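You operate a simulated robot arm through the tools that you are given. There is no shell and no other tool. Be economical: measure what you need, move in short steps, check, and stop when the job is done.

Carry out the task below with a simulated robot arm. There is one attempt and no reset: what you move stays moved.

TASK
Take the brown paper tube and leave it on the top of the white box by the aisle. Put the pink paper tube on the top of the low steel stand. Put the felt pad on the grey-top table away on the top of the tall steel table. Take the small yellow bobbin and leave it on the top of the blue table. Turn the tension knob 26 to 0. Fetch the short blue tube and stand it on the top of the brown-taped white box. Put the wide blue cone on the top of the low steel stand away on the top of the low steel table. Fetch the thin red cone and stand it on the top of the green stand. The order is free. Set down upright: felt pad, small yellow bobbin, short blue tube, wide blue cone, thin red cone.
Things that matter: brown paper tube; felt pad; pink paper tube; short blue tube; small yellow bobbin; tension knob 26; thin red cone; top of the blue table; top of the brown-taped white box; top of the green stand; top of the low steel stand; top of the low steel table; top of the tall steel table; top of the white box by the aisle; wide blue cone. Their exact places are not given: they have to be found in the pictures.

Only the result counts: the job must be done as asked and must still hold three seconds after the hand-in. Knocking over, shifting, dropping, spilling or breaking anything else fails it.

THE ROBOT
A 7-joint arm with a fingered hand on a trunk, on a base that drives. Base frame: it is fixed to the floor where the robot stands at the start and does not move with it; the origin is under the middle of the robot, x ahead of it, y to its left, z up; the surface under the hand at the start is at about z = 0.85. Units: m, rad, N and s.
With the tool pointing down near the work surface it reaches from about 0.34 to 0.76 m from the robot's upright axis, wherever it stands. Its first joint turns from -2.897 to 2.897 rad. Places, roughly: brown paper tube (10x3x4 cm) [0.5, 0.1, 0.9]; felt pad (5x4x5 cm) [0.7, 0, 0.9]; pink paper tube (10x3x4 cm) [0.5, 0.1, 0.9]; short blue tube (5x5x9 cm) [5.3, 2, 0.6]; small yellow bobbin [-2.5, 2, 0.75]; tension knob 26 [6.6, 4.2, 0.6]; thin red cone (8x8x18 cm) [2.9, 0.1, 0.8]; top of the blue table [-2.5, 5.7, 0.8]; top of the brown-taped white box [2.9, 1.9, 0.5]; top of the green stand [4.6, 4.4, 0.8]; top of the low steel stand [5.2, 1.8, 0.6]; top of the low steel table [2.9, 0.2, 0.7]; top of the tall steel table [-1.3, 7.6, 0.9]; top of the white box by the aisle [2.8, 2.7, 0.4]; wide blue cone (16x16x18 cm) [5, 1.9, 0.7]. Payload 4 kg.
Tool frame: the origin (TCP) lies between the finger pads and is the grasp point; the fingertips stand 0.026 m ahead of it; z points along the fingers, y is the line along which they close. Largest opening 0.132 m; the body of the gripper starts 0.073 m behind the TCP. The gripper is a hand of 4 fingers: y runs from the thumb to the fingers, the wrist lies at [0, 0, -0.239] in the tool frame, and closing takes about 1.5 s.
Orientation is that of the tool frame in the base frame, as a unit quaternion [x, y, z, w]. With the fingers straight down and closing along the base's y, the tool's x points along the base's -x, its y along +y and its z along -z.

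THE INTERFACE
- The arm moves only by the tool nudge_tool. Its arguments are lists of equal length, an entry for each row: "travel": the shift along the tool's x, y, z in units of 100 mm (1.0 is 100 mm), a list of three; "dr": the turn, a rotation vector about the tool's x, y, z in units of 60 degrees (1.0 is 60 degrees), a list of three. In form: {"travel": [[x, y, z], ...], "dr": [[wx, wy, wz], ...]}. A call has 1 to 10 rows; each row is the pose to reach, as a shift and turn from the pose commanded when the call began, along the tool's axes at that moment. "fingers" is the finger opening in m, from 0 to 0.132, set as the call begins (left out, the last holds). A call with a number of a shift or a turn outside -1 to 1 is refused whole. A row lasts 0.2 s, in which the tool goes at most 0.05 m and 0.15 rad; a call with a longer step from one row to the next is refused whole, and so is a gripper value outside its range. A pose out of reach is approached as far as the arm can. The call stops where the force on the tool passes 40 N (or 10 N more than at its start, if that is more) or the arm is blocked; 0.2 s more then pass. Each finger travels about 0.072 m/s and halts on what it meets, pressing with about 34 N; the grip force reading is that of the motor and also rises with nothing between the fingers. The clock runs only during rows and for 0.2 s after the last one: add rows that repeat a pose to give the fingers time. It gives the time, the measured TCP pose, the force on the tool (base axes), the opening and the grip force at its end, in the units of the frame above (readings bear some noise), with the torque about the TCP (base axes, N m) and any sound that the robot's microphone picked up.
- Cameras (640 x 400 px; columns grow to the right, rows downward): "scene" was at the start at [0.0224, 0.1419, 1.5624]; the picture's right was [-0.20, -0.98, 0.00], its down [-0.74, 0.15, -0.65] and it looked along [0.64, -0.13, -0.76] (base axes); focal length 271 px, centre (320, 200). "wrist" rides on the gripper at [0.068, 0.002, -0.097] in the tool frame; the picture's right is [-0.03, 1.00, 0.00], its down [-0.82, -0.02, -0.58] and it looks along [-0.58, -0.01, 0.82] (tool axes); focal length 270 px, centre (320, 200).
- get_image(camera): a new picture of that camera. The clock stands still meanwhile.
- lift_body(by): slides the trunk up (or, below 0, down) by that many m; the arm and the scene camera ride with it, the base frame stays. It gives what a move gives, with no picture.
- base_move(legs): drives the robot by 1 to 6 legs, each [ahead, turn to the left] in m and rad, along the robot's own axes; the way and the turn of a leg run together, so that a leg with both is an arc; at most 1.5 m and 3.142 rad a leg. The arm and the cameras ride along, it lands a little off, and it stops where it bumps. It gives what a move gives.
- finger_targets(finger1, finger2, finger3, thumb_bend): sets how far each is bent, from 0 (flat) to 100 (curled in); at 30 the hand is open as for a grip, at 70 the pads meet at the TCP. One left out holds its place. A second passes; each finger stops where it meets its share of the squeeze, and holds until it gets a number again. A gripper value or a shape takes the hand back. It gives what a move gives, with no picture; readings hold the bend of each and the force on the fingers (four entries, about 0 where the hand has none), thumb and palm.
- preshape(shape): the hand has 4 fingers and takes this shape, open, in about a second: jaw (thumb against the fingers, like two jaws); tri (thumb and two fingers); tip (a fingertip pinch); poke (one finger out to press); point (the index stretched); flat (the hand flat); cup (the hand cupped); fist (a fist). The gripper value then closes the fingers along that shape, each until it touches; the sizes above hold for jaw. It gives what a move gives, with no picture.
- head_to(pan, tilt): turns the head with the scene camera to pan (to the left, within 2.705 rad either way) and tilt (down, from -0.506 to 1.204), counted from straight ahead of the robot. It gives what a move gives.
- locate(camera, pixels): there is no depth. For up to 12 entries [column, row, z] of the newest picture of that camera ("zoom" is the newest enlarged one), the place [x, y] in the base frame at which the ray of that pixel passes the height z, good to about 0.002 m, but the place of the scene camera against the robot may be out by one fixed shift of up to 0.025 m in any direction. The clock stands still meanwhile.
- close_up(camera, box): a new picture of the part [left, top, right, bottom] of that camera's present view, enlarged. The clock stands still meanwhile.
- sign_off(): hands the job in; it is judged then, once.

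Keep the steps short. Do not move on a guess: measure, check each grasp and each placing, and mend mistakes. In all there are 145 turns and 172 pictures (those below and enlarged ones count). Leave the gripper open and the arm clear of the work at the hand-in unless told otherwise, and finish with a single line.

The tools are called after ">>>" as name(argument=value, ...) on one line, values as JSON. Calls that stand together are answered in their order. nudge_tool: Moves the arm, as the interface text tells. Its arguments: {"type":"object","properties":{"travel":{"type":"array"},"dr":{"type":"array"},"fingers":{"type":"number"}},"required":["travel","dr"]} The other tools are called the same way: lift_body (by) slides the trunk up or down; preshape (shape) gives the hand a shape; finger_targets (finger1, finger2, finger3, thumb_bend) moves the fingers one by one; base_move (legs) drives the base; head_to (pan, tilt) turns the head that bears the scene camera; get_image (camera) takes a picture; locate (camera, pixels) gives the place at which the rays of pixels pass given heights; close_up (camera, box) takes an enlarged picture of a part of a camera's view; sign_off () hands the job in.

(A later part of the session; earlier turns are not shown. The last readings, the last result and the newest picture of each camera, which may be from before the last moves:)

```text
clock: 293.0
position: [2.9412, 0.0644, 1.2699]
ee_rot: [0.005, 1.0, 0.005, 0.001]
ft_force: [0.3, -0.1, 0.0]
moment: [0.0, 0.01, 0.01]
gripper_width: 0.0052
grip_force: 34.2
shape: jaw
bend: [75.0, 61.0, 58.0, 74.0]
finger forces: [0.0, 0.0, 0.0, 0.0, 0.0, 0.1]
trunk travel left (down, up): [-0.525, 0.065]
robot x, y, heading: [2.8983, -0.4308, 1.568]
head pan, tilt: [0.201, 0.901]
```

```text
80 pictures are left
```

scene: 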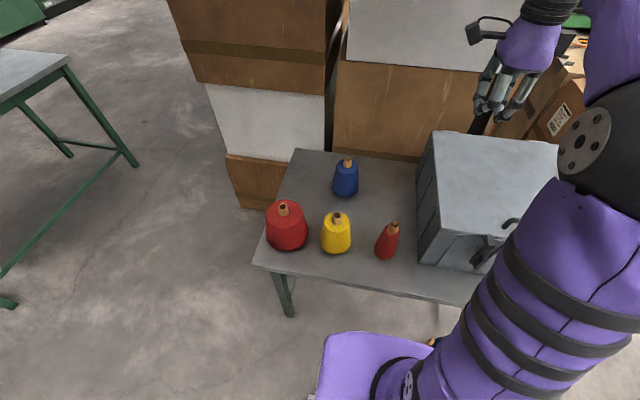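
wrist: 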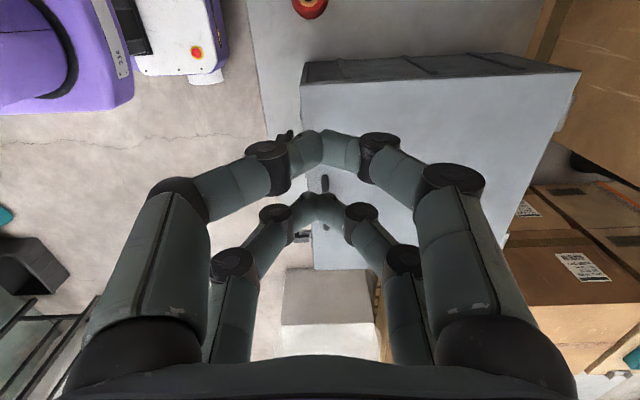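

The cone slipped out during that move. I look for where it lies.

>>> close_up(camera="scene", box=[370, 280, 520, 400])

>>> head_to(pan=-0.9, tilt=1.1)

>>> get_image(camera="scene")

>>> head_to(pan=0.0, tilt=1.2)

>>> get_image(camera="scene")

```text
3.33 times, centred on (445, 340) of scene
```

zoom: 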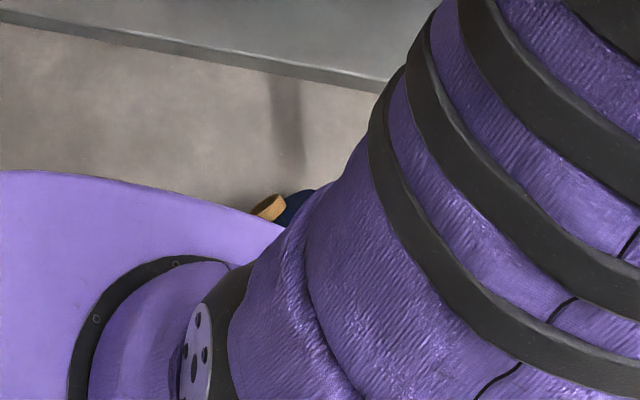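

```text
clock: 294.3
position: [2.9418, 0.0661, 1.2705]
ee_rot: [0.006, 1.0, 0.005, 0.001]
ft_force: [0.0, -0.8, -1.0]
moment: [-0.01, 0.04, -0.01]
gripper_width: 0.0056
grip_force: 33.1
shape: jaw
bend: [75.0, 61.0, 58.0, 74.0]
finger forces: [0.0, 0.1, 0.0, 0.0, 0.0, 0.0]
trunk travel left (down, up): [-0.525, 0.065]
robot x, y, heading: [2.8933, -0.4279, 1.569]
head pan, tilt: [-0.901, 1.1]
```

```text
78 pictures are left
```

scene: 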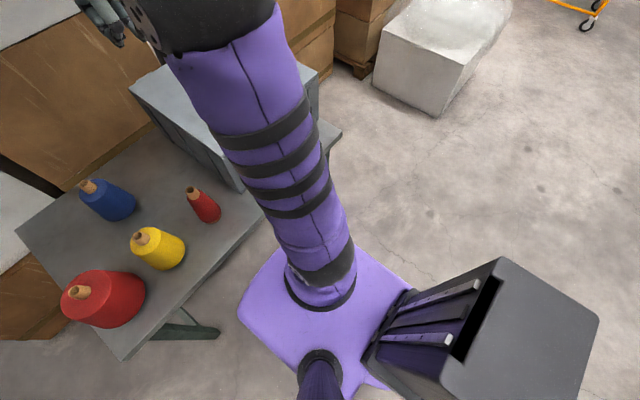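

```text
clock: 295.5
position: [2.9424, 0.0661, 1.2709]
ee_rot: [0.006, 1.0, 0.006, 0.0]
ft_force: [0.2, -0.1, 0.1]
moment: [0.0, -0.01, 0.02]
gripper_width: 0.0054
grip_force: 33.5
shape: jaw
bend: [75.0, 61.0, 58.0, 74.0]
finger forces: [0.1, 0.0, 0.1, 0.0, 0.1, 0.0]
trunk travel left (down, up): [-0.525, 0.065]
robot x, y, heading: [2.8922, -0.4292, 1.569]
head pan, tilt: [0.0, 1.201]
```

```text
77 pictures are left
```

scene: 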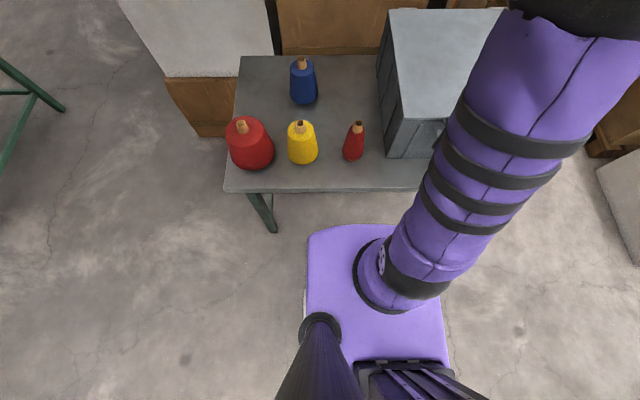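

>>> base_move(legs=[[-0.5, 0]])

>>> head_to(pan=0.0, tilt=0.95)

>>> get_image(camera="scene")

>>> get_image(camera="wrist")

```text
clock: 298.4
position: [2.9406, -0.4319, 1.2699]
ee_rot: [0.005, 1.0, 0.005, 0.001]
ft_force: [-0.6, -0.8, -0.4]
moment: [-0.01, -0.03, 0.0]
gripper_width: 0.0052
grip_force: 34.5
shape: jaw
bend: [75.0, 61.0, 58.0, 74.0]
finger forces: [0.0, 0.1, 0.1, 0.1, 0.1, 0.1]
trunk travel left (down, up): [-0.525, 0.065]
robot x, y, heading: [2.8987, -0.9286, 1.574]
head pan, tilt: [0.0, 1.201]
```

```text
clock: 299.2
position: [2.9402, -0.4311, 1.2711]
ee_rot: [0.005, 1.0, 0.005, 0.0]
ft_force: [-0.6, 0.1, 0.3]
moment: [0.0, -0.03, -0.01]
gripper_width: 0.0053
grip_force: 34.0
shape: jaw
bend: [75.0, 61.0, 58.0, 74.0]
finger forces: [0.0, 0.0, 0.0, 0.0, 0.0, 0.1]
trunk travel left (down, up): [-0.525, 0.065]
robot x, y, heading: [2.8944, -0.9262, 1.571]
head pan, tilt: [0.0, 0.949]
```

```text
76 pictures are left
```

scene: 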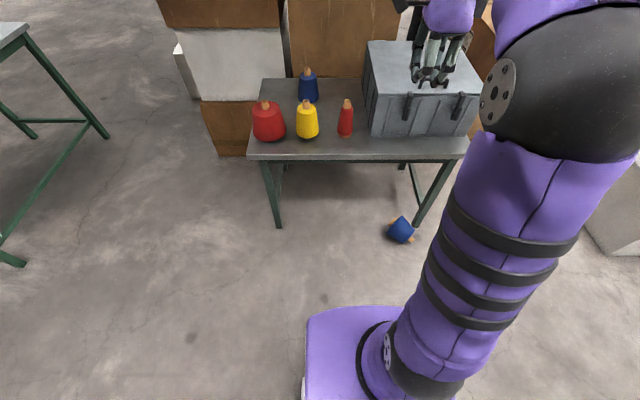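

```text
75 pictures are left
```

wrist: 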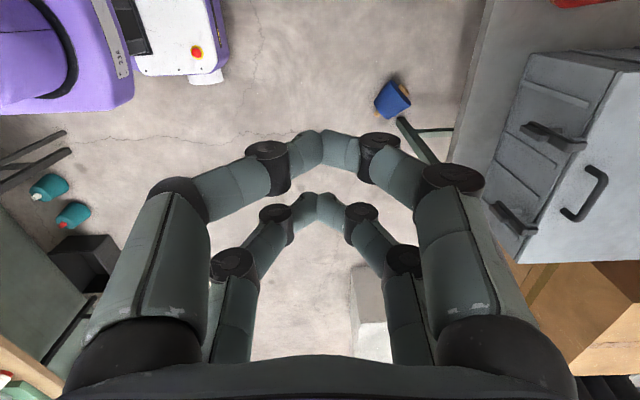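

>>> close_up(camera="scene", box=[370, 205, 440, 255])

>>> close_up(camera="wrist", box=[350, 60, 450, 140])

>>> locate(camera="wrist", pixels=[[392, 98, 0.08], [405, 86, 0.06], [380, 115, 0.06], [376, 97, 0.0], [400, 120, 0.05]])

```text
8.00 times, centred on (405, 230) of scene
```

zoom: 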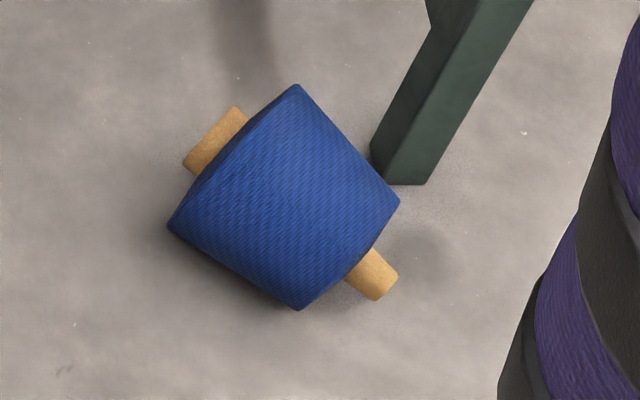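

```text
5.00 times, centred on (400, 100) of wrist
```

zoom: 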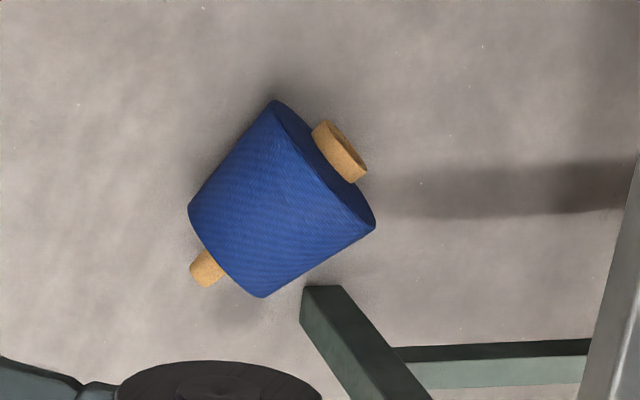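

```text
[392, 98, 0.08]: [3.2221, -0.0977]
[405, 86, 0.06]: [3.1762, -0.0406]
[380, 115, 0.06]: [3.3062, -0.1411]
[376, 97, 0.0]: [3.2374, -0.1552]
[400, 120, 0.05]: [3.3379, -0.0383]
```

Cone lies on its side under the table edge: narrow core at about (3.31, -0.145) pointing away from the body. I'll come in with the pinch axis across the core. First I position the robot and lower the trunk.

>>> base_move(legs=[[0.267, 0], [0, -0.658]])

>>> lift_body(by=-0.52)

>>> nudge_tool(travel=[[0, 0, 0.45], [0, 0, 0.9], [0, 0, 1.0]], dr=[[0, 0, 0], [0, 0, 0], [0, 0, 0]], fingers=0.07)

>>> nudge_tool(travel=[[0, 0, 0.45], [0, 0, 0.9], [0, 0, 1.0]], dr=[[0, 0, 0], [0, 0, 0], [0, 0, 0]])

>>> nudge_tool(travel=[[0, 0, 0.45], [0, 0, 0.9], [0, 0, 1.0]], dr=[[0, 0, 0], [0, 0, 0], [0, 0, 0]])

>>> get_image(camera="wrist")

```text
clock: 303.1
position: [3.2332, -0.2964, 1.2692]
ee_rot: [0.326, 0.945, 0.005, 0.003]
ft_force: [-0.8, -0.3, 0.2]
moment: [0.01, 0.05, 0.02]
gripper_width: 0.0052
grip_force: 33.9
shape: jaw
bend: [75.0, 61.0, 58.0, 74.0]
finger forces: [0.0, 0.1, 0.0, 0.0, 0.0, 0.0]
trunk travel left (down, up): [-0.525, 0.065]
robot x, y, heading: [2.8939, -0.6621, 0.919]
head pan, tilt: [0.0, 0.949]
```

```text
refused: -0.52 is not a number from -0.4 to 0.4
```

```text
clock: 303.9
position: [3.2353, -0.2966, 1.1693]
ee_rot: [0.326, 0.945, 0.005, 0.003]
ft_force: [0.4, -0.2, 0.3]
moment: [-0.02, -0.02, -0.02]
gripper_width: 0.0694
grip_force: 0.0
shape: jaw
bend: [72.0, 72.0, 72.0, 70.0]
finger forces: [0.0, 0.0, 0.1, 0.1, 0.0, 0.0]
trunk travel left (down, up): [-0.525, 0.065]
robot x, y, heading: [2.8943, -0.6623, 0.919]
head pan, tilt: [0.0, 0.949]
```

```text
clock: 304.6
position: [3.2355, -0.2954, 1.0709]
ee_rot: [0.326, 0.945, 0.005, 0.002]
ft_force: [0.0, 0.2, 0.5]
moment: [0.02, 0.02, 0.02]
gripper_width: 0.0696
grip_force: 0.1
shape: jaw
bend: [72.0, 72.0, 72.0, 70.0]
finger forces: [0.0, 0.1, 0.0, 0.0, 0.1, 0.1]
trunk travel left (down, up): [-0.525, 0.065]
robot x, y, heading: [2.8927, -0.6625, 0.917]
head pan, tilt: [0.0, 0.949]
```

```text
clock: 305.4
position: [3.2363, -0.2946, 0.9702]
ee_rot: [0.325, 0.946, 0.004, 0.003]
ft_force: [1.6, 0.3, 0.5]
moment: [-0.01, -0.02, 0.04]
gripper_width: 0.0694
grip_force: 0.0
shape: jaw
bend: [72.0, 72.0, 72.0, 70.0]
finger forces: [0.0, 0.0, 0.1, 0.0, 0.1, 0.0]
trunk travel left (down, up): [-0.525, 0.065]
robot x, y, heading: [2.8974, -0.6604, 0.917]
head pan, tilt: [0.0, 0.949]
```

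```text
72 pictures are left
```

wrist: 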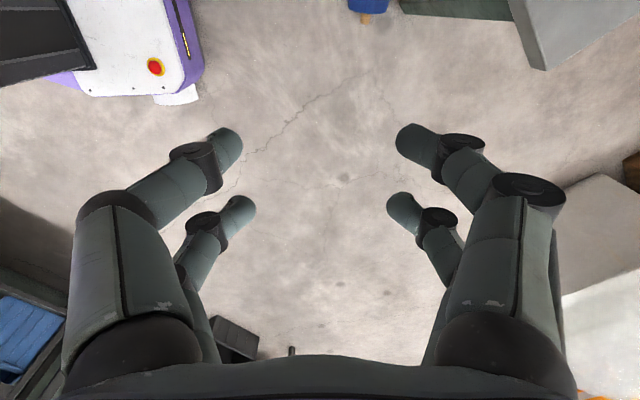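

>>> lift_body(by=-0.4)

>>> lift_body(by=-0.12)

>>> get_image(camera="wrist")

```text
clock: 309.3
position: [3.2368, -0.2942, 0.5713]
ee_rot: [0.325, 0.946, 0.005, 0.002]
ft_force: [0.1, 0.2, -0.1]
moment: [0.01, 0.0, -0.02]
gripper_width: 0.0694
grip_force: 0.1
shape: jaw
bend: [72.0, 72.0, 72.0, 70.0]
finger forces: [0.1, 0.0, 0.0, 0.0, 0.0, 0.0]
trunk travel left (down, up): [-0.125, 0.465]
robot x, y, heading: [2.8918, -0.6651, 0.915]
head pan, tilt: [0.0, 0.949]
```

```text
clock: 310.8
position: [3.2373, -0.2959, 0.4509]
ee_rot: [0.325, 0.946, 0.004, 0.003]
ft_force: [0.3, 0.0, 0.9]
moment: [-0.03, -0.01, 0.01]
gripper_width: 0.0693
grip_force: 0.0
shape: jaw
bend: [72.0, 72.0, 72.0, 70.0]
finger forces: [0.0, 0.1, 0.0, 0.0, 0.0, 0.0]
trunk travel left (down, up): [-0.005, 0.585]
robot x, y, heading: [2.8927, -0.665, 0.921]
head pan, tilt: [0.0, 0.949]
```

```text
71 pictures are left
```

wrist: 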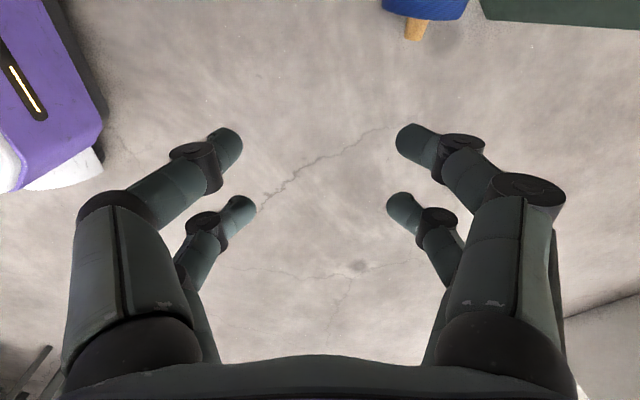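

>>> locate(camera="wrist", pixels=[[419, 18, 0.062], [413, 39, 0.062], [404, 28, 0.062], [428, 30, 0.062]])

>>> nudge_tool(travel=[[0, 0, 0.45], [0, 0, 0.9], [0, 0, 1.0]], dr=[[0, 0, 0], [0, 0, 0], [0, 0, 0]])

>>> nudge_tool(travel=[[0.3, 0, 0.4], [0.6, 0, 0.8], [0.6, 0, 1.0]], dr=[[0, 0, 0], [0, 0, 0], [0, 0, 0]])

>>> get_image(camera="wrist")

```text
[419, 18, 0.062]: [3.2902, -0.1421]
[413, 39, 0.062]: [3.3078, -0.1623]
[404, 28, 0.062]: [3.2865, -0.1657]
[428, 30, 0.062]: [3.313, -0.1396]
```

```text
clock: 311.6
position: [3.2379, -0.2945, 0.3505]
ee_rot: [0.326, 0.945, 0.004, 0.003]
ft_force: [-0.2, 0.2, -0.2]
moment: [0.0, 0.01, 0.0]
gripper_width: 0.0694
grip_force: 0.0
shape: jaw
bend: [72.0, 72.0, 72.0, 70.0]
finger forces: [0.1, 0.0, 0.1, 0.0, 0.0, 0.0]
trunk travel left (down, up): [-0.005, 0.585]
robot x, y, heading: [2.8962, -0.6663, 0.915]
head pan, tilt: [0.0, 0.949]
```

```text
clock: 312.4
position: [3.191, -0.2562, 0.2507]
ee_rot: [0.326, 0.945, 0.005, 0.003]
ft_force: [0.1, -0.2, 0.0]
moment: [-0.01, -0.01, -0.01]
gripper_width: 0.0696
grip_force: 0.0
shape: jaw
bend: [72.0, 72.0, 72.0, 70.0]
finger forces: [0.1, 0.1, 0.0, 0.0, 0.0, 0.1]
trunk travel left (down, up): [-0.005, 0.585]
robot x, y, heading: [2.8934, -0.6669, 0.921]
head pan, tilt: [0.0, 0.949]
```

```text
70 pictures are left
```

wrist: 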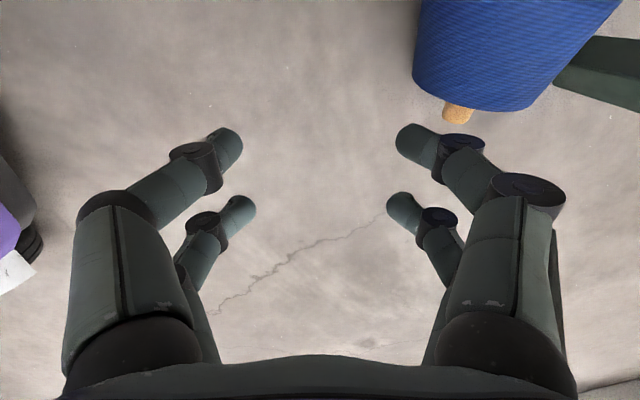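

>>> nudge_tool(travel=[[-0.1, 0.4, 0], [-0.2, 0.8, 0], [-0.34, 1.0, 0]], dr=[[0, 0, 0.07], [0, 0, 0.14], [0, 0, 0.15]])

>>> get_image(camera="wrist")

>>> locate(camera="wrist", pixels=[[320, 200, 0.06]])

>>> get_image(camera="scene")

```text
clock: 313.2
position: [3.2797, -0.1976, 0.253]
ee_rot: [0.4, 0.917, 0.005, 0.002]
ft_force: [0.2, -1.0, 0.9]
moment: [-0.02, -0.01, 0.02]
gripper_width: 0.0697
grip_force: 0.2
shape: jaw
bend: [72.0, 72.0, 72.0, 70.0]
finger forces: [0.0, 0.0, 0.0, 0.0, 0.1, 0.0]
trunk travel left (down, up): [-0.005, 0.585]
robot x, y, heading: [2.8936, -0.6652, 0.915]
head pan, tilt: [0.0, 0.949]
```

```text
69 pictures are left
```

wrist: 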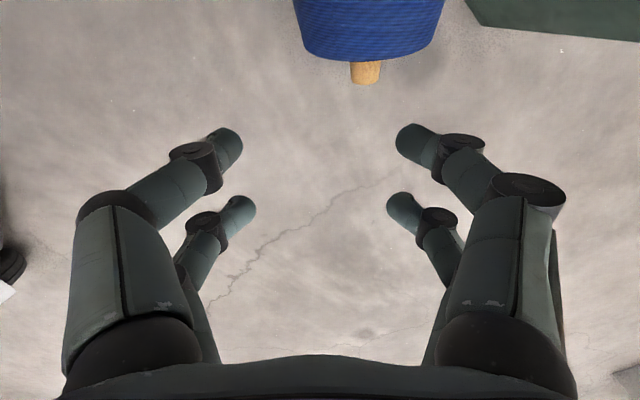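

```text
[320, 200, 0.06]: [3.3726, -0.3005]
```

```text
68 pictures are left
```

scene: 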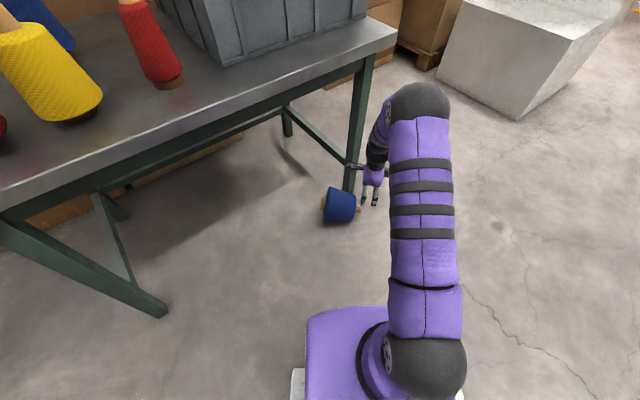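

>>> locate(camera="wrist", pixels=[[366, 63, 0.062], [365, 84, 0.062], [350, 73, 0.062], [381, 72, 0.062], [301, 35, 0.062], [441, 30, 0.062]])

>>> close_up(camera="wrist", box=[280, 0, 460, 110])

>>> close_up(camera="scene", box=[290, 130, 420, 240])

```text
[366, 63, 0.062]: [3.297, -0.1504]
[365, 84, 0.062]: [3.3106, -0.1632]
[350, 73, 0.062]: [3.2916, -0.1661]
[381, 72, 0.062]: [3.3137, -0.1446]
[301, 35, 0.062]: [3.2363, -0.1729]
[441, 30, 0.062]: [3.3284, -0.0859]
```

```text
3.56 times, centred on (370, 55) of wrist
```

zoom: 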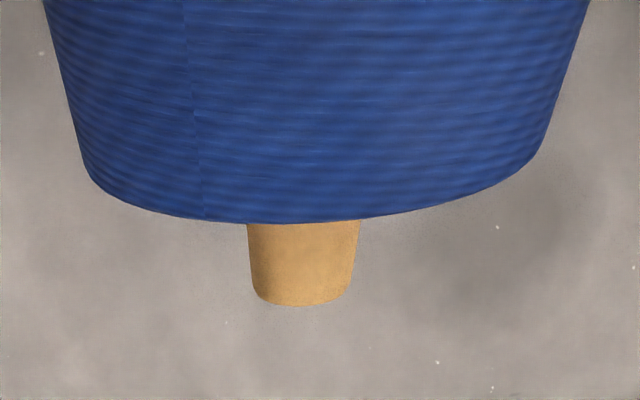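

```text
3.64 times, centred on (355, 185) of scene
```

zoom: 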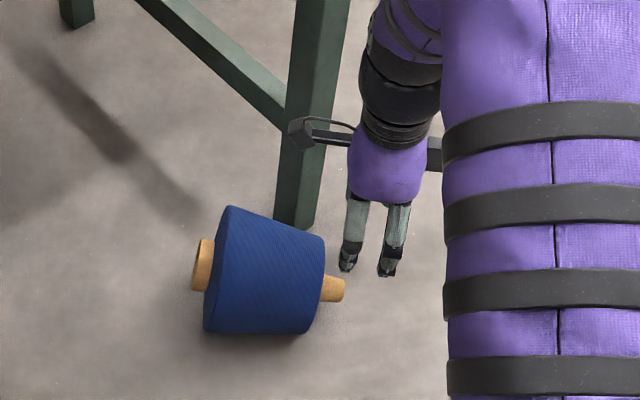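

>>> nudge_tool(travel=[[0.025, 0.3, 0.2], [0.025, 0.46, 0.5], [0.025, 0.46, 0.9], [0.025, 0.46, 1.0]], dr=[[0, 0, 0], [0, 0, 0], [0, 0, 0], [0, 0, 0]])

>>> get_image(camera="wrist")

>>> close_up(camera="scene", box=[290, 130, 420, 240])

```text
clock: 314.2
position: [3.3127, -0.1633, 0.1524]
ee_rot: [0.399, 0.917, 0.004, 0.002]
ft_force: [-0.6, 0.9, -0.4]
moment: [-0.01, -0.02, -0.01]
gripper_width: 0.0693
grip_force: 0.1
shape: jaw
bend: [72.0, 72.0, 72.0, 70.0]
finger forces: [0.0, 0.1, 0.0, 0.1, 0.0, 0.0]
trunk travel left (down, up): [-0.005, 0.585]
robot x, y, heading: [2.8954, -0.6644, 0.916]
head pan, tilt: [0.0, 0.949]
```

```text
65 pictures are left
```

wrist: 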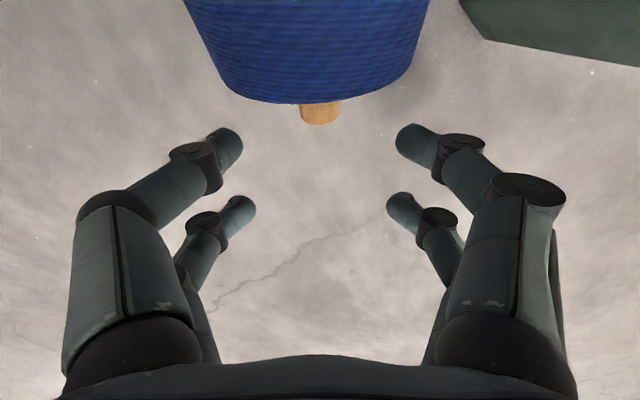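

```text
3.64 times, centred on (355, 185) of scene
```

zoom: 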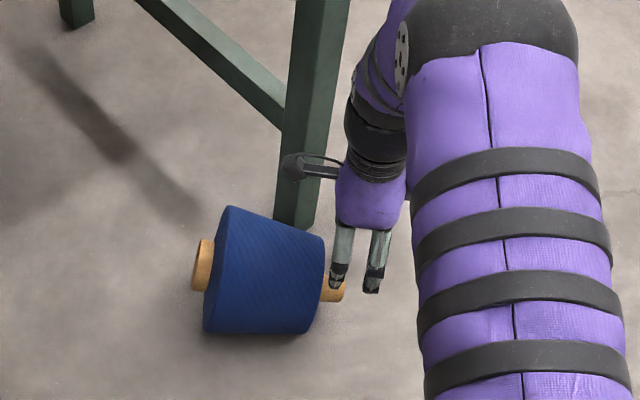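

>>> nudge_tool(travel=[[0, 0, 0.2], [0, 0, 0.4], [0, 0, 0.6], [0, 0, 0.7], [0, 0, 0.76]], dr=[[0, 0, 0], [0, 0, 0], [0, 0, 0], [0, 0, 0], [0, 0, 0]])

>>> get_image(camera="wrist")

>>> close_up(camera="scene", box=[290, 130, 420, 240])

```text
clock: 315.4
position: [3.312, -0.1647, 0.0747]
ee_rot: [0.399, 0.917, 0.005, 0.002]
ft_force: [0.4, -0.1, -0.1]
moment: [0.01, -0.03, -0.02]
gripper_width: 0.0694
grip_force: 0.0
shape: jaw
bend: [72.0, 72.0, 72.0, 70.0]
finger forces: [0.0, 0.0, 0.0, 0.1, 0.0, 0.1]
trunk travel left (down, up): [-0.005, 0.585]
robot x, y, heading: [2.8962, -0.6639, 0.921]
head pan, tilt: [0.0, 0.949]
```

```text
63 pictures are left
```

wrist: 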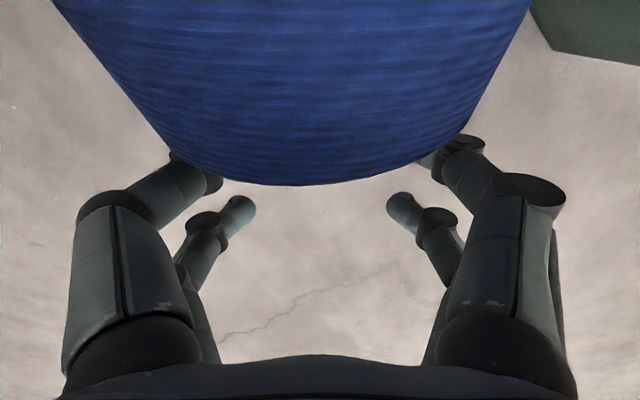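

```text
3.64 times, centred on (355, 185) of scene
```

zoom: 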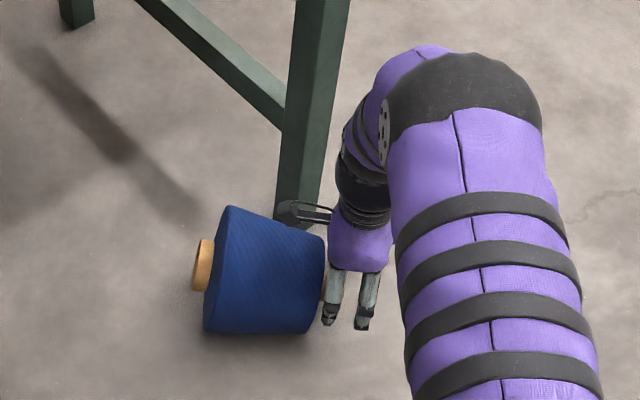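

>>> nudge_tool(travel=[[0, 0, 0], [0, 0, 0], [0, 0, 0], [0, 0, 0], [0, 0, 0], [0, 0, 0]], dr=[[0, 0, 0], [0, 0, 0], [0, 0, 0], [0, 0, 0], [0, 0, 0], [0, 0, 0]], fingers=0.0)

>>> nudge_tool(travel=[[0, 0, -0.1], [0, 0, -0.2], [0, 0, -0.3], [0, 0, -0.4]], dr=[[0, 0, 0], [0, 0, 0], [0, 0, 0], [0, 0, 0]])

>>> get_image(camera="wrist")

>>> close_up(camera="scene", box=[290, 130, 420, 240])

```text
clock: 316.8
position: [3.3128, -0.1649, 0.0749]
ee_rot: [0.399, 0.917, 0.005, 0.003]
ft_force: [-0.7, -2.8, 1.9]
moment: [-0.1, 0.1, 0.12]
gripper_width: 0.0127
grip_force: 34.0
shape: jaw
bend: [73.0, 61.0, 61.0, 70.0]
finger forces: [26.5, 0.0, 0.0, 0.1, 30.2, 0.0]
trunk travel left (down, up): [-0.005, 0.585]
robot x, y, heading: [2.8957, -0.6647, 0.915]
head pan, tilt: [0.0, 0.949]
```

```text
clock: 317.8
position: [3.312, -0.1647, 0.1159]
ee_rot: [0.398, 0.917, 0.005, 0.002]
ft_force: [-1.9, 1.0, -7.5]
moment: [-0.11, -0.14, 0.01]
gripper_width: 0.0114
grip_force: 34.0
shape: jaw
bend: [73.0, 61.0, 61.0, 70.0]
finger forces: [24.9, 0.1, 0.0, 0.0, 24.2, 0.0]
trunk travel left (down, up): [-0.005, 0.585]
robot x, y, heading: [2.8937, -0.6653, 0.919]
head pan, tilt: [0.0, 0.949]
```

```text
61 pictures are left
```

wrist: 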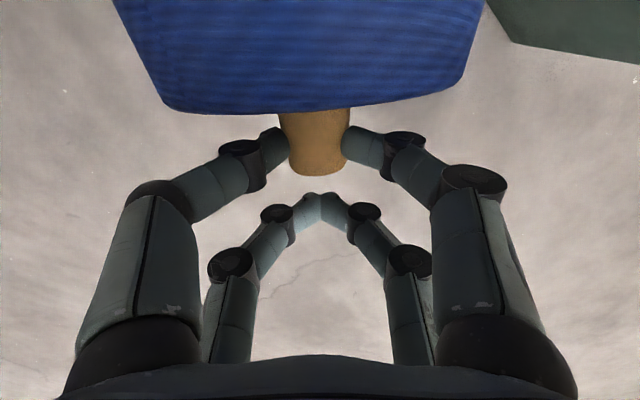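

```text
3.64 times, centred on (355, 185) of scene
```

zoom: 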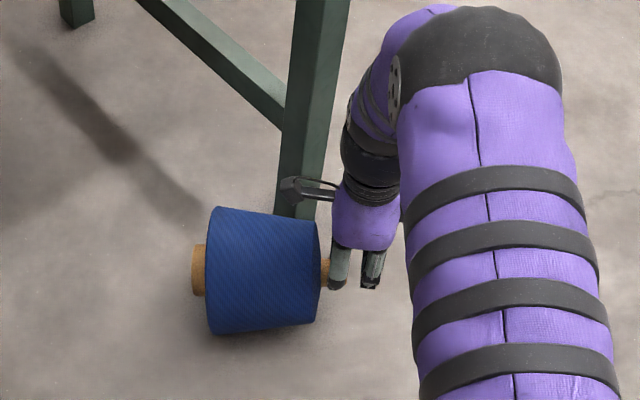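

The core is pinched and the cone pivots up. I lift slowly in place so it swings down to hang.

>>> nudge_tool(travel=[[0, 0, -0.1], [0, 0, -0.2], [0, 0, -0.3], [0, 0, -0.4], [0, 0, -0.5], [0, 0, -0.65], [0, 0, -0.8], [0, 0, -1.0], [0, 0, -1.0]], dr=[[0, 0, 0], [0, 0, 0], [0, 0, 0], [0, 0, 0], [0, 0, 0], [0, 0, 0], [0, 0, 0], [0, 0, 0], [0, 0, 0]])

>>> get_image(camera="wrist")

>>> close_up(camera="scene", box=[290, 110, 420, 240])

```text
clock: 319.8
position: [3.3123, -0.1646, 0.2172]
ee_rot: [0.399, 0.917, 0.006, 0.002]
ft_force: [-0.4, -0.9, 0.1]
moment: [-0.01, 0.01, 0.02]
gripper_width: 0.0068
grip_force: 34.0
shape: jaw
bend: [77.0, 61.0, 61.0, 73.0]
finger forces: [0.0, 0.1, 0.0, 0.0, 0.1, 0.1]
trunk travel left (down, up): [-0.005, 0.585]
robot x, y, heading: [2.8955, -0.6678, 0.915]
head pan, tilt: [0.0, 0.949]
```

```text
59 pictures are left
```

wrist: 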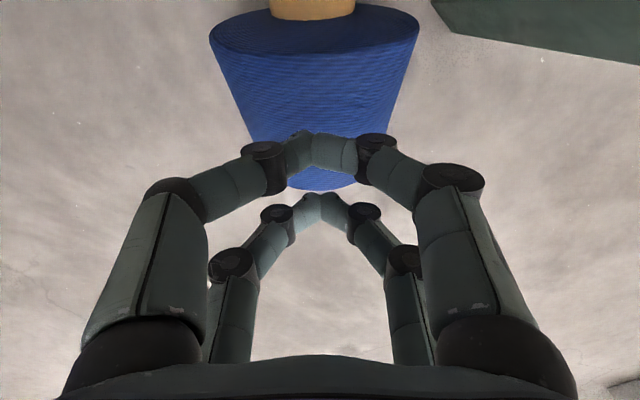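

```text
3.08 times, centred on (355, 175) of scene
```

zoom: 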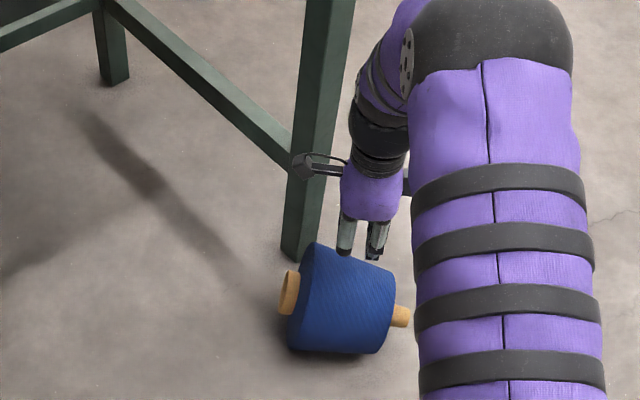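

>>> locate(camera="wrist", pixels=[[320, 186, 0.065], [314, 10, 0.08], [320, 186, 0.1], [314, 40, 0.16]])

>>> nudge_tool(travel=[[0, 0, -0.4], [-0.3, 0, -0.7], [-0.7, -0.0, -0.8], [-1.0, 0, -0.8]], dr=[[0, 0, 0], [0, 0, 0], [0, 0, 0], [0, 0, 0]], fingers=0.07)

>>> get_image(camera="wrist")

```text
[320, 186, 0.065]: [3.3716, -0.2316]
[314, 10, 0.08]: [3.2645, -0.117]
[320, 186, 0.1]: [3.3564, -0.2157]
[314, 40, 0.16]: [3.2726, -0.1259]
```

```text
clock: 320.8
position: [3.3785, -0.2392, 0.2973]
ee_rot: [0.399, 0.917, 0.005, 0.002]
ft_force: [0.1, 0.3, 0.3]
moment: [-0.02, -0.01, 0.04]
gripper_width: 0.0695
grip_force: 0.0
shape: jaw
bend: [72.0, 72.0, 72.0, 70.0]
finger forces: [0.0, 0.0, 0.0, 0.0, 0.0, 0.1]
trunk travel left (down, up): [-0.005, 0.585]
robot x, y, heading: [2.8939, -0.6628, 0.918]
head pan, tilt: [0.0, 0.949]
```

```text
57 pictures are left
```

wrist: 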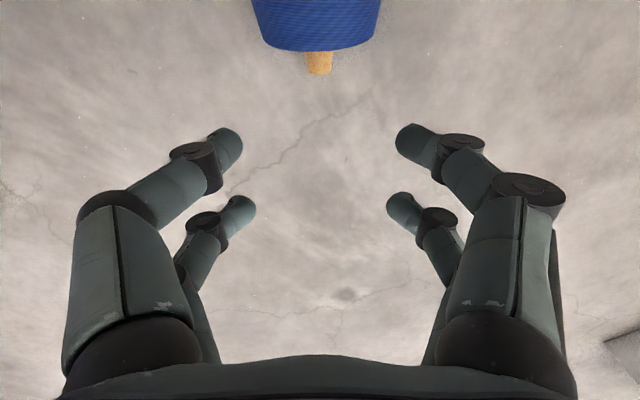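

>>> locate(camera="wrist", pixels=[[318, 52, 0.064], [320, 74, 0.06]])

```text
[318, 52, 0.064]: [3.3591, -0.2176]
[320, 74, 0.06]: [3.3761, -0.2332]
```

>>> nudge_tool(travel=[[0.07, 0.02, 0.45], [0.07, 0.02, 0.9], [0.07, 0.02, 1.0]], dr=[[0, 0, 0], [0, 0, 0], [0, 0, 0]])

>>> nudge_tool(travel=[[0, 0, 0.4], [0, 0, 0.7], [0, 0, 1.0]], dr=[[0, 0, 0], [0, 0, 0], [0, 0, 0]])

>>> nudge_tool(travel=[[0, 0, 0.15], [0, 0, 0.228]], dr=[[0, 0, 0], [0, 0, 0]])

>>> nudge_tool(travel=[[0, 0, 0], [0, 0, 0], [0, 0, 0], [0, 0, 0], [0, 0, 0], [0, 0, 0]], dr=[[0, 0, 0], [0, 0, 0], [0, 0, 0], [0, 0, 0], [0, 0, 0], [0, 0, 0]], fingers=0.0)

>>> nudge_tool(travel=[[0.05, 0, -0.12], [0.11, 0, -0.22], [0.17, 0, -0.33], [0.23, 0, -0.44], [0.33, 0, -0.55], [0.44, 0, -0.66], [0.56, 0, -0.76], [0.68, 0, -0.85], [0.81, 0, -0.92], [0.95, 0, -0.99]], dr=[[0, 0, 0], [0, 0, 0], [0, 0, 0], [0, 0, 0], [0, 0, 0], [0, 0, 0], [0, 0, 0], [0, 0, 0], [0, 0, 0], [0, 0, 0]])

>>> get_image(camera="wrist")

```text
clock: 321.6
position: [3.3768, -0.2318, 0.1954]
ee_rot: [0.398, 0.917, 0.004, 0.003]
ft_force: [-0.3, -0.2, -0.6]
moment: [0.02, 0.01, 0.01]
gripper_width: 0.0696
grip_force: 0.1
shape: jaw
bend: [72.0, 72.0, 72.0, 70.0]
finger forces: [0.1, 0.0, 0.0, 0.0, 0.0, 0.1]
trunk travel left (down, up): [-0.005, 0.585]
robot x, y, heading: [2.8939, -0.665, 0.917]
head pan, tilt: [0.0, 0.949]
```

```text
clock: 322.4
position: [3.3777, -0.2315, 0.0962]
ee_rot: [0.399, 0.917, 0.005, 0.003]
ft_force: [-0.1, -0.2, -0.1]
moment: [0.02, 0.0, 0.0]
gripper_width: 0.0695
grip_force: 0.0
shape: jaw
bend: [72.0, 72.0, 72.0, 70.0]
finger forces: [0.0, 0.1, 0.0, 0.0, 0.1, 0.0]
trunk travel left (down, up): [-0.005, 0.585]
robot x, y, heading: [2.8923, -0.6641, 0.915]
head pan, tilt: [0.0, 0.949]
```

```text
clock: 323.0
position: [3.3769, -0.2309, 0.0729]
ee_rot: [0.399, 0.917, 0.005, 0.002]
ft_force: [-0.5, 0.4, -0.8]
moment: [0.01, -0.05, 0.03]
gripper_width: 0.0696
grip_force: 0.1
shape: jaw
bend: [72.0, 72.0, 72.0, 70.0]
finger forces: [0.1, 0.0, 0.0, 0.1, 0.1, 0.0]
trunk travel left (down, up): [-0.005, 0.585]
robot x, y, heading: [2.8971, -0.6657, 0.913]
head pan, tilt: [0.0, 0.949]
```

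```text
clock: 324.4
position: [3.3775, -0.231, 0.073]
ee_rot: [0.398, 0.917, 0.005, 0.003]
ft_force: [1.0, -0.8, 0.1]
moment: [-0.05, -0.02, 0.03]
gripper_width: 0.0136
grip_force: 34.4
shape: jaw
bend: [72.0, 61.0, 61.0, 70.0]
finger forces: [30.2, 0.0, 0.1, 0.1, 30.3, 0.0]
trunk travel left (down, up): [-0.005, 0.585]
robot x, y, heading: [2.8934, -0.6633, 0.916]
head pan, tilt: [0.0, 0.949]
```

```text
clock: 326.6
position: [3.3109, -0.1621, 0.1721]
ee_rot: [0.399, 0.917, 0.005, 0.003]
ft_force: [0.1, 0.7, -8.5]
moment: [-0.18, -0.26, -0.05]
gripper_width: 0.0132
grip_force: 34.1
shape: jaw
bend: [72.0, 61.0, 61.0, 70.0]
finger forces: [26.6, 0.1, 0.0, 0.0, 28.4, 0.0]
trunk travel left (down, up): [-0.005, 0.585]
robot x, y, heading: [2.8952, -0.6651, 0.917]
head pan, tilt: [0.0, 0.949]
```

```text
56 pictures are left
```

wrist: 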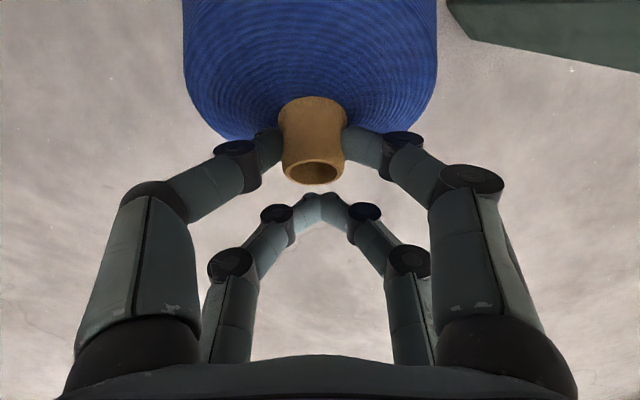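

>>> nudge_tool(travel=[[0.15, 0, -0.04], [0.3, 0, -0.08], [0.4, 0, -0.13], [0.45, 0, -0.2], [0.5, 0, -0.28], [0.5, 0, -0.36], [0.5, 0, -0.42], [0.5, 0, -0.42]], dr=[[0, 0, 0], [0, 0, 0], [0, 0, 0], [0, 0, 0], [0, 0, 0], [0, 0, 0], [0, 0, 0], [0, 0, 0]])

>>> get_image(camera="wrist")

```text
clock: 328.4
position: [3.2776, -0.1263, 0.2139]
ee_rot: [0.399, 0.917, 0.005, 0.002]
ft_force: [-1.4, 1.0, -12.1]
moment: [-0.17, -0.18, 0.0]
gripper_width: 0.0123
grip_force: 33.6
shape: jaw
bend: [72.0, 61.0, 61.0, 70.0]
finger forces: [25.2, 0.0, 0.0, 0.0, 24.5, 0.1]
trunk travel left (down, up): [-0.005, 0.585]
robot x, y, heading: [2.8925, -0.6694, 0.916]
head pan, tilt: [0.0, 0.949]
```

```text
55 pictures are left
```

wrist: 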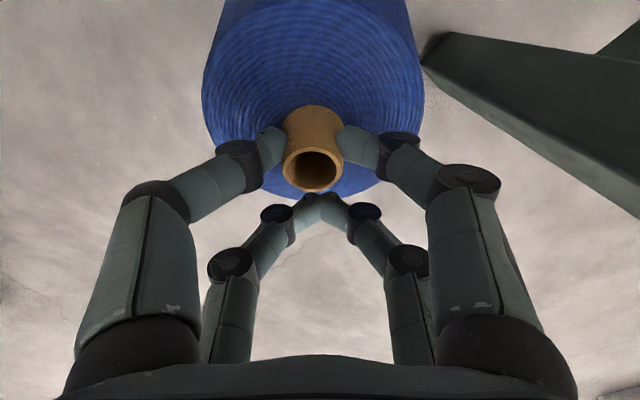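

>>> base_move(legs=[[-0.35, 0]])

>>> nudge_tool(travel=[[0, 0, 0.06], [0, 0, 0.12], [0, 0, 0.18], [0, 0, 0.24], [0, 0, 0.3], [0, 0, 0.36], [0, 0, 0.4]], dr=[[0, 0, 0], [0, 0, 0], [0, 0, 0], [0, 0, 0], [0, 0, 0], [0, 0, 0], [0, 0, 0]])

>>> close_up(camera="scene", box=[290, 110, 450, 260])

```text
clock: 330.6
position: [3.0654, -0.4008, 0.2131]
ee_rot: [0.399, 0.917, 0.004, 0.003]
ft_force: [0.6, 0.7, -12.6]
moment: [-0.18, -0.24, 0.01]
gripper_width: 0.0122
grip_force: 33.3
shape: jaw
bend: [72.0, 61.0, 61.0, 70.0]
finger forces: [25.0, 0.1, 0.0, 0.0, 24.6, 0.1]
trunk travel left (down, up): [-0.005, 0.585]
robot x, y, heading: [2.6834, -0.9395, 0.92]
head pan, tilt: [0.0, 0.949]
```

```text
clock: 332.4
position: [3.0675, -0.3946, 0.1814]
ee_rot: [0.398, 0.917, 0.015, 0.002]
ft_force: [-2.3, 2.1, 22.1]
moment: [0.11, 0.4, -0.07]
gripper_width: 0.0154
grip_force: 33.9
shape: jaw
bend: [74.0, 61.0, 61.0, 72.0]
finger forces: [34.0, 0.0, 0.1, 0.0, 35.7, 0.0]
trunk travel left (down, up): [-0.005, 0.585]
robot x, y, heading: [2.684, -0.9409, 0.92]
head pan, tilt: [0.0, 0.949]
stopped in row 7: the force on the tool passed its limit at 41 N (the readings are from after the stop); the commanded pose is now the measured one
```

```text
2.67 times, centred on (370, 185) of scene
```

zoom: 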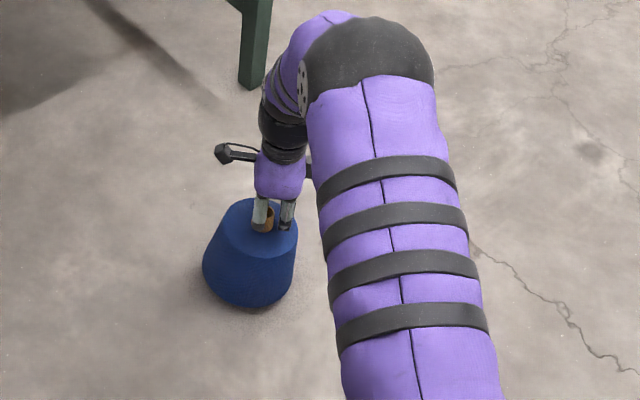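

The cone stands on the floor, gripped deeper (15 mm). I lift it and raise trunk and arm before going over the table.

>>> nudge_tool(travel=[[0, 0, -0.1], [0, 0, -0.3], [0, -0.2, -0.6], [0, -0.4, -0.95]], dr=[[0, 0, 0], [0, 0, 0], [0, 0, 0], [0, 0, 0]], fingers=0.0)

>>> lift_body(by=0.4)

>>> lift_body(by=0.18)

>>> nudge_tool(travel=[[0, 0, -0.35], [0, 0, -0.7], [0, 0, -0.95]], dr=[[0, 0, 0], [0, 0, 0], [0, 0, 0]])

>>> nudge_tool(travel=[[0, 0, -0.35], [0, 0, -0.7], [0, 0, -0.95]], dr=[[0, 0, 0], [0, 0, 0], [0, 0, 0]])

>>> nudge_tool(travel=[[0, 0, -0.35], [0, 0, -0.7]], dr=[[0, 0, 0], [0, 0, 0]])

>>> base_move(legs=[[0.35, 0], [0, 0.65]])

```text
clock: 333.4
position: [3.0377, -0.4268, 0.2714]
ee_rot: [0.398, 0.917, 0.009, 0.001]
ft_force: [0.5, 0.1, -12.7]
moment: [-0.15, -0.2, 0.0]
gripper_width: 0.0125
grip_force: 34.3
shape: jaw
bend: [73.0, 61.0, 61.0, 70.0]
finger forces: [25.0, 0.1, 0.0, 0.0, 25.0, 0.0]
trunk travel left (down, up): [-0.005, 0.585]
robot x, y, heading: [2.6808, -0.9441, 0.92]
head pan, tilt: [0.0, 0.949]
```

```text
clock: 337.2
position: [3.0378, -0.4269, 0.6727]
ee_rot: [0.398, 0.917, 0.01, 0.002]
ft_force: [-0.6, 0.7, -12.2]
moment: [-0.14, -0.16, -0.02]
gripper_width: 0.0122
grip_force: 33.9
shape: jaw
bend: [73.0, 61.0, 61.0, 70.0]
finger forces: [25.2, 0.0, 0.0, 0.0, 24.9, 0.0]
trunk travel left (down, up): [-0.405, 0.185]
robot x, y, heading: [2.6836, -0.9409, 0.919]
head pan, tilt: [0.0, 0.949]
```

```text
clock: 339.2
position: [3.037, -0.4254, 0.8518]
ee_rot: [0.397, 0.918, 0.01, 0.002]
ft_force: [-0.4, 0.4, -10.8]
moment: [-0.16, -0.18, 0.02]
gripper_width: 0.0121
grip_force: 33.9
shape: jaw
bend: [73.0, 61.0, 61.0, 70.0]
finger forces: [24.9, 0.0, 0.0, 0.0, 24.9, 0.0]
trunk travel left (down, up): [-0.585, 0.005]
robot x, y, heading: [2.6833, -0.9373, 0.917]
head pan, tilt: [0.0, 0.949]
```

```text
clock: 340.0
position: [3.0364, -0.4272, 0.9476]
ee_rot: [0.399, 0.917, 0.009, 0.001]
ft_force: [1.0, -0.3, -11.3]
moment: [-0.16, -0.17, 0.0]
gripper_width: 0.0123
grip_force: 34.1
shape: jaw
bend: [73.0, 61.0, 61.0, 70.0]
finger forces: [25.0, 0.0, 0.1, 0.0, 24.9, 0.0]
trunk travel left (down, up): [-0.585, 0.005]
robot x, y, heading: [2.6834, -0.94, 0.917]
head pan, tilt: [0.0, 0.949]
```

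```text
clock: 340.8
position: [3.0339, -0.4301, 1.0434]
ee_rot: [0.398, 0.917, 0.01, 0.002]
ft_force: [0.1, 0.3, -12.1]
moment: [-0.1, -0.14, 0.02]
gripper_width: 0.0121
grip_force: 34.1
shape: jaw
bend: [73.0, 61.0, 61.0, 70.0]
finger forces: [25.1, 0.1, 0.0, 0.1, 24.7, 0.0]
trunk travel left (down, up): [-0.585, 0.005]
robot x, y, heading: [2.6824, -0.9395, 0.921]
head pan, tilt: [0.0, 0.949]
```

```text
clock: 341.4
position: [3.0334, -0.4313, 1.1123]
ee_rot: [0.398, 0.917, 0.009, 0.002]
ft_force: [-0.1, -0.5, -11.2]
moment: [-0.17, -0.12, 0.01]
gripper_width: 0.0122
grip_force: 33.7
shape: jaw
bend: [73.0, 61.0, 61.0, 70.0]
finger forces: [24.4, 0.0, 0.0, 0.0, 25.1, 0.0]
trunk travel left (down, up): [-0.585, 0.005]
robot x, y, heading: [2.6792, -0.9381, 0.919]
head pan, tilt: [0.0, 0.949]
```

```text
clock: 345.6
position: [2.8696, -0.0456, 1.1121]
ee_rot: [0.086, 0.996, 0.011, -0.001]
ft_force: [-0.2, -0.2, -10.6]
moment: [-0.02, -0.21, 0.0]
gripper_width: 0.012
grip_force: 33.7
shape: jaw
bend: [73.0, 61.0, 61.0, 70.0]
finger forces: [24.6, 0.0, 0.0, 0.0, 24.5, 0.0]
trunk travel left (down, up): [-0.585, 0.005]
robot x, y, heading: [2.8947, -0.665, 1.569]
head pan, tilt: [0.0, 0.949]
```

>>> base_move(legs=[[0.27, 0]])

>>> nudge_tool(travel=[[0.1, 0.3, 0], [0.13, 0.65, 0]], dr=[[0, 0, 0], [0, 0, 0]])

>>> get_image(camera="wrist")

>>> get_image(camera="scene")

```text
clock: 347.5
position: [2.8713, 0.2253, 1.1097]
ee_rot: [0.087, 0.996, 0.01, -0.001]
ft_force: [0.0, 0.5, -12.1]
moment: [0.03, -0.23, 0.0]
gripper_width: 0.0122
grip_force: 33.7
shape: jaw
bend: [73.0, 61.0, 61.0, 70.0]
finger forces: [25.0, 0.1, 0.1, 0.1, 24.3, 0.0]
trunk travel left (down, up): [-0.585, 0.005]
robot x, y, heading: [2.8954, -0.395, 1.569]
head pan, tilt: [0.0, 0.949]
```

```text
clock: 348.1
position: [2.869, 0.292, 1.1123]
ee_rot: [0.087, 0.996, 0.008, -0.001]
ft_force: [-0.2, 0.6, -12.1]
moment: [-0.05, -0.23, 0.01]
gripper_width: 0.0118
grip_force: 33.9
shape: jaw
bend: [72.0, 61.0, 61.0, 70.0]
finger forces: [25.0, 0.0, 0.0, 0.1, 23.9, 0.0]
trunk travel left (down, up): [-0.585, 0.005]
robot x, y, heading: [2.8946, -0.395, 1.563]
head pan, tilt: [0.0, 0.949]
```

```text
53 pictures are left
```

wrist: 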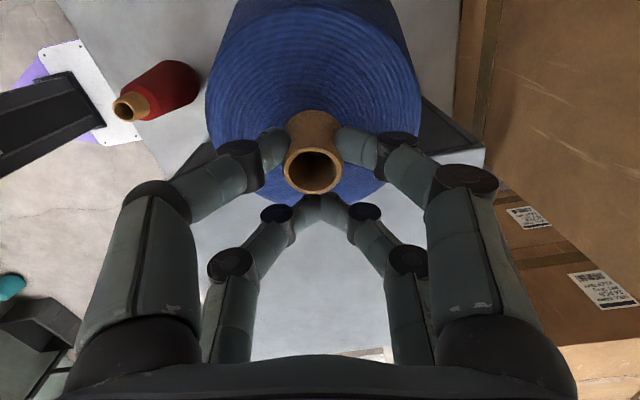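

```text
52 pictures are left
```

scene: 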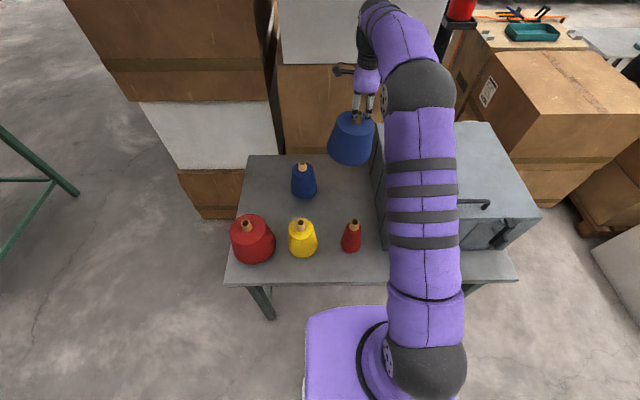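

>>> locate(camera="scene", pixels=[[318, 190, 0.71], [304, 199, 0.71], [388, 249, 0.71], [375, 185, 0.71], [351, 253, 0.71], [250, 155, 0.71], [353, 222, 0.88]])

```text
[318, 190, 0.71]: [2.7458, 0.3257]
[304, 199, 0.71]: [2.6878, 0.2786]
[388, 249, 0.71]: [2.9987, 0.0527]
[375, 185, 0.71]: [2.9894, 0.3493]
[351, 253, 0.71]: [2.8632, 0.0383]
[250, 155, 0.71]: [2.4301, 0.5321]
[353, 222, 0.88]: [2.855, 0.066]
```

>>> nudge_tool(travel=[[-0.1, 0, 0.2], [-0.2, 0.02, 0.5], [-0.2, 0.02, 0.9]], dr=[[0, -0.05, 0], [0, -0.1, 0], [0, -0.1, 0]])

>>> close_up(camera="scene", box=[230, 80, 430, 280])

```text
clock: 348.9
position: [2.8881, 0.2925, 1.0231]
ee_rot: [0.087, 0.995, 0.005, 0.052]
ft_force: [-1.3, 0.9, -11.2]
moment: [0.06, -0.11, 0.02]
gripper_width: 0.0118
grip_force: 33.8
shape: jaw
bend: [72.0, 61.0, 61.0, 70.0]
finger forces: [25.2, 0.1, 0.0, 0.1, 24.1, 0.1]
trunk travel left (down, up): [-0.585, 0.005]
robot x, y, heading: [2.8958, -0.3953, 1.568]
head pan, tilt: [0.0, 0.949]
```

```text
2.00 times, centred on (330, 180) of scene
```

zoom: 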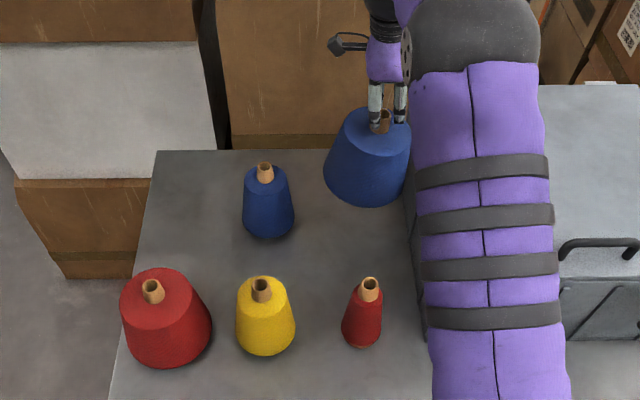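

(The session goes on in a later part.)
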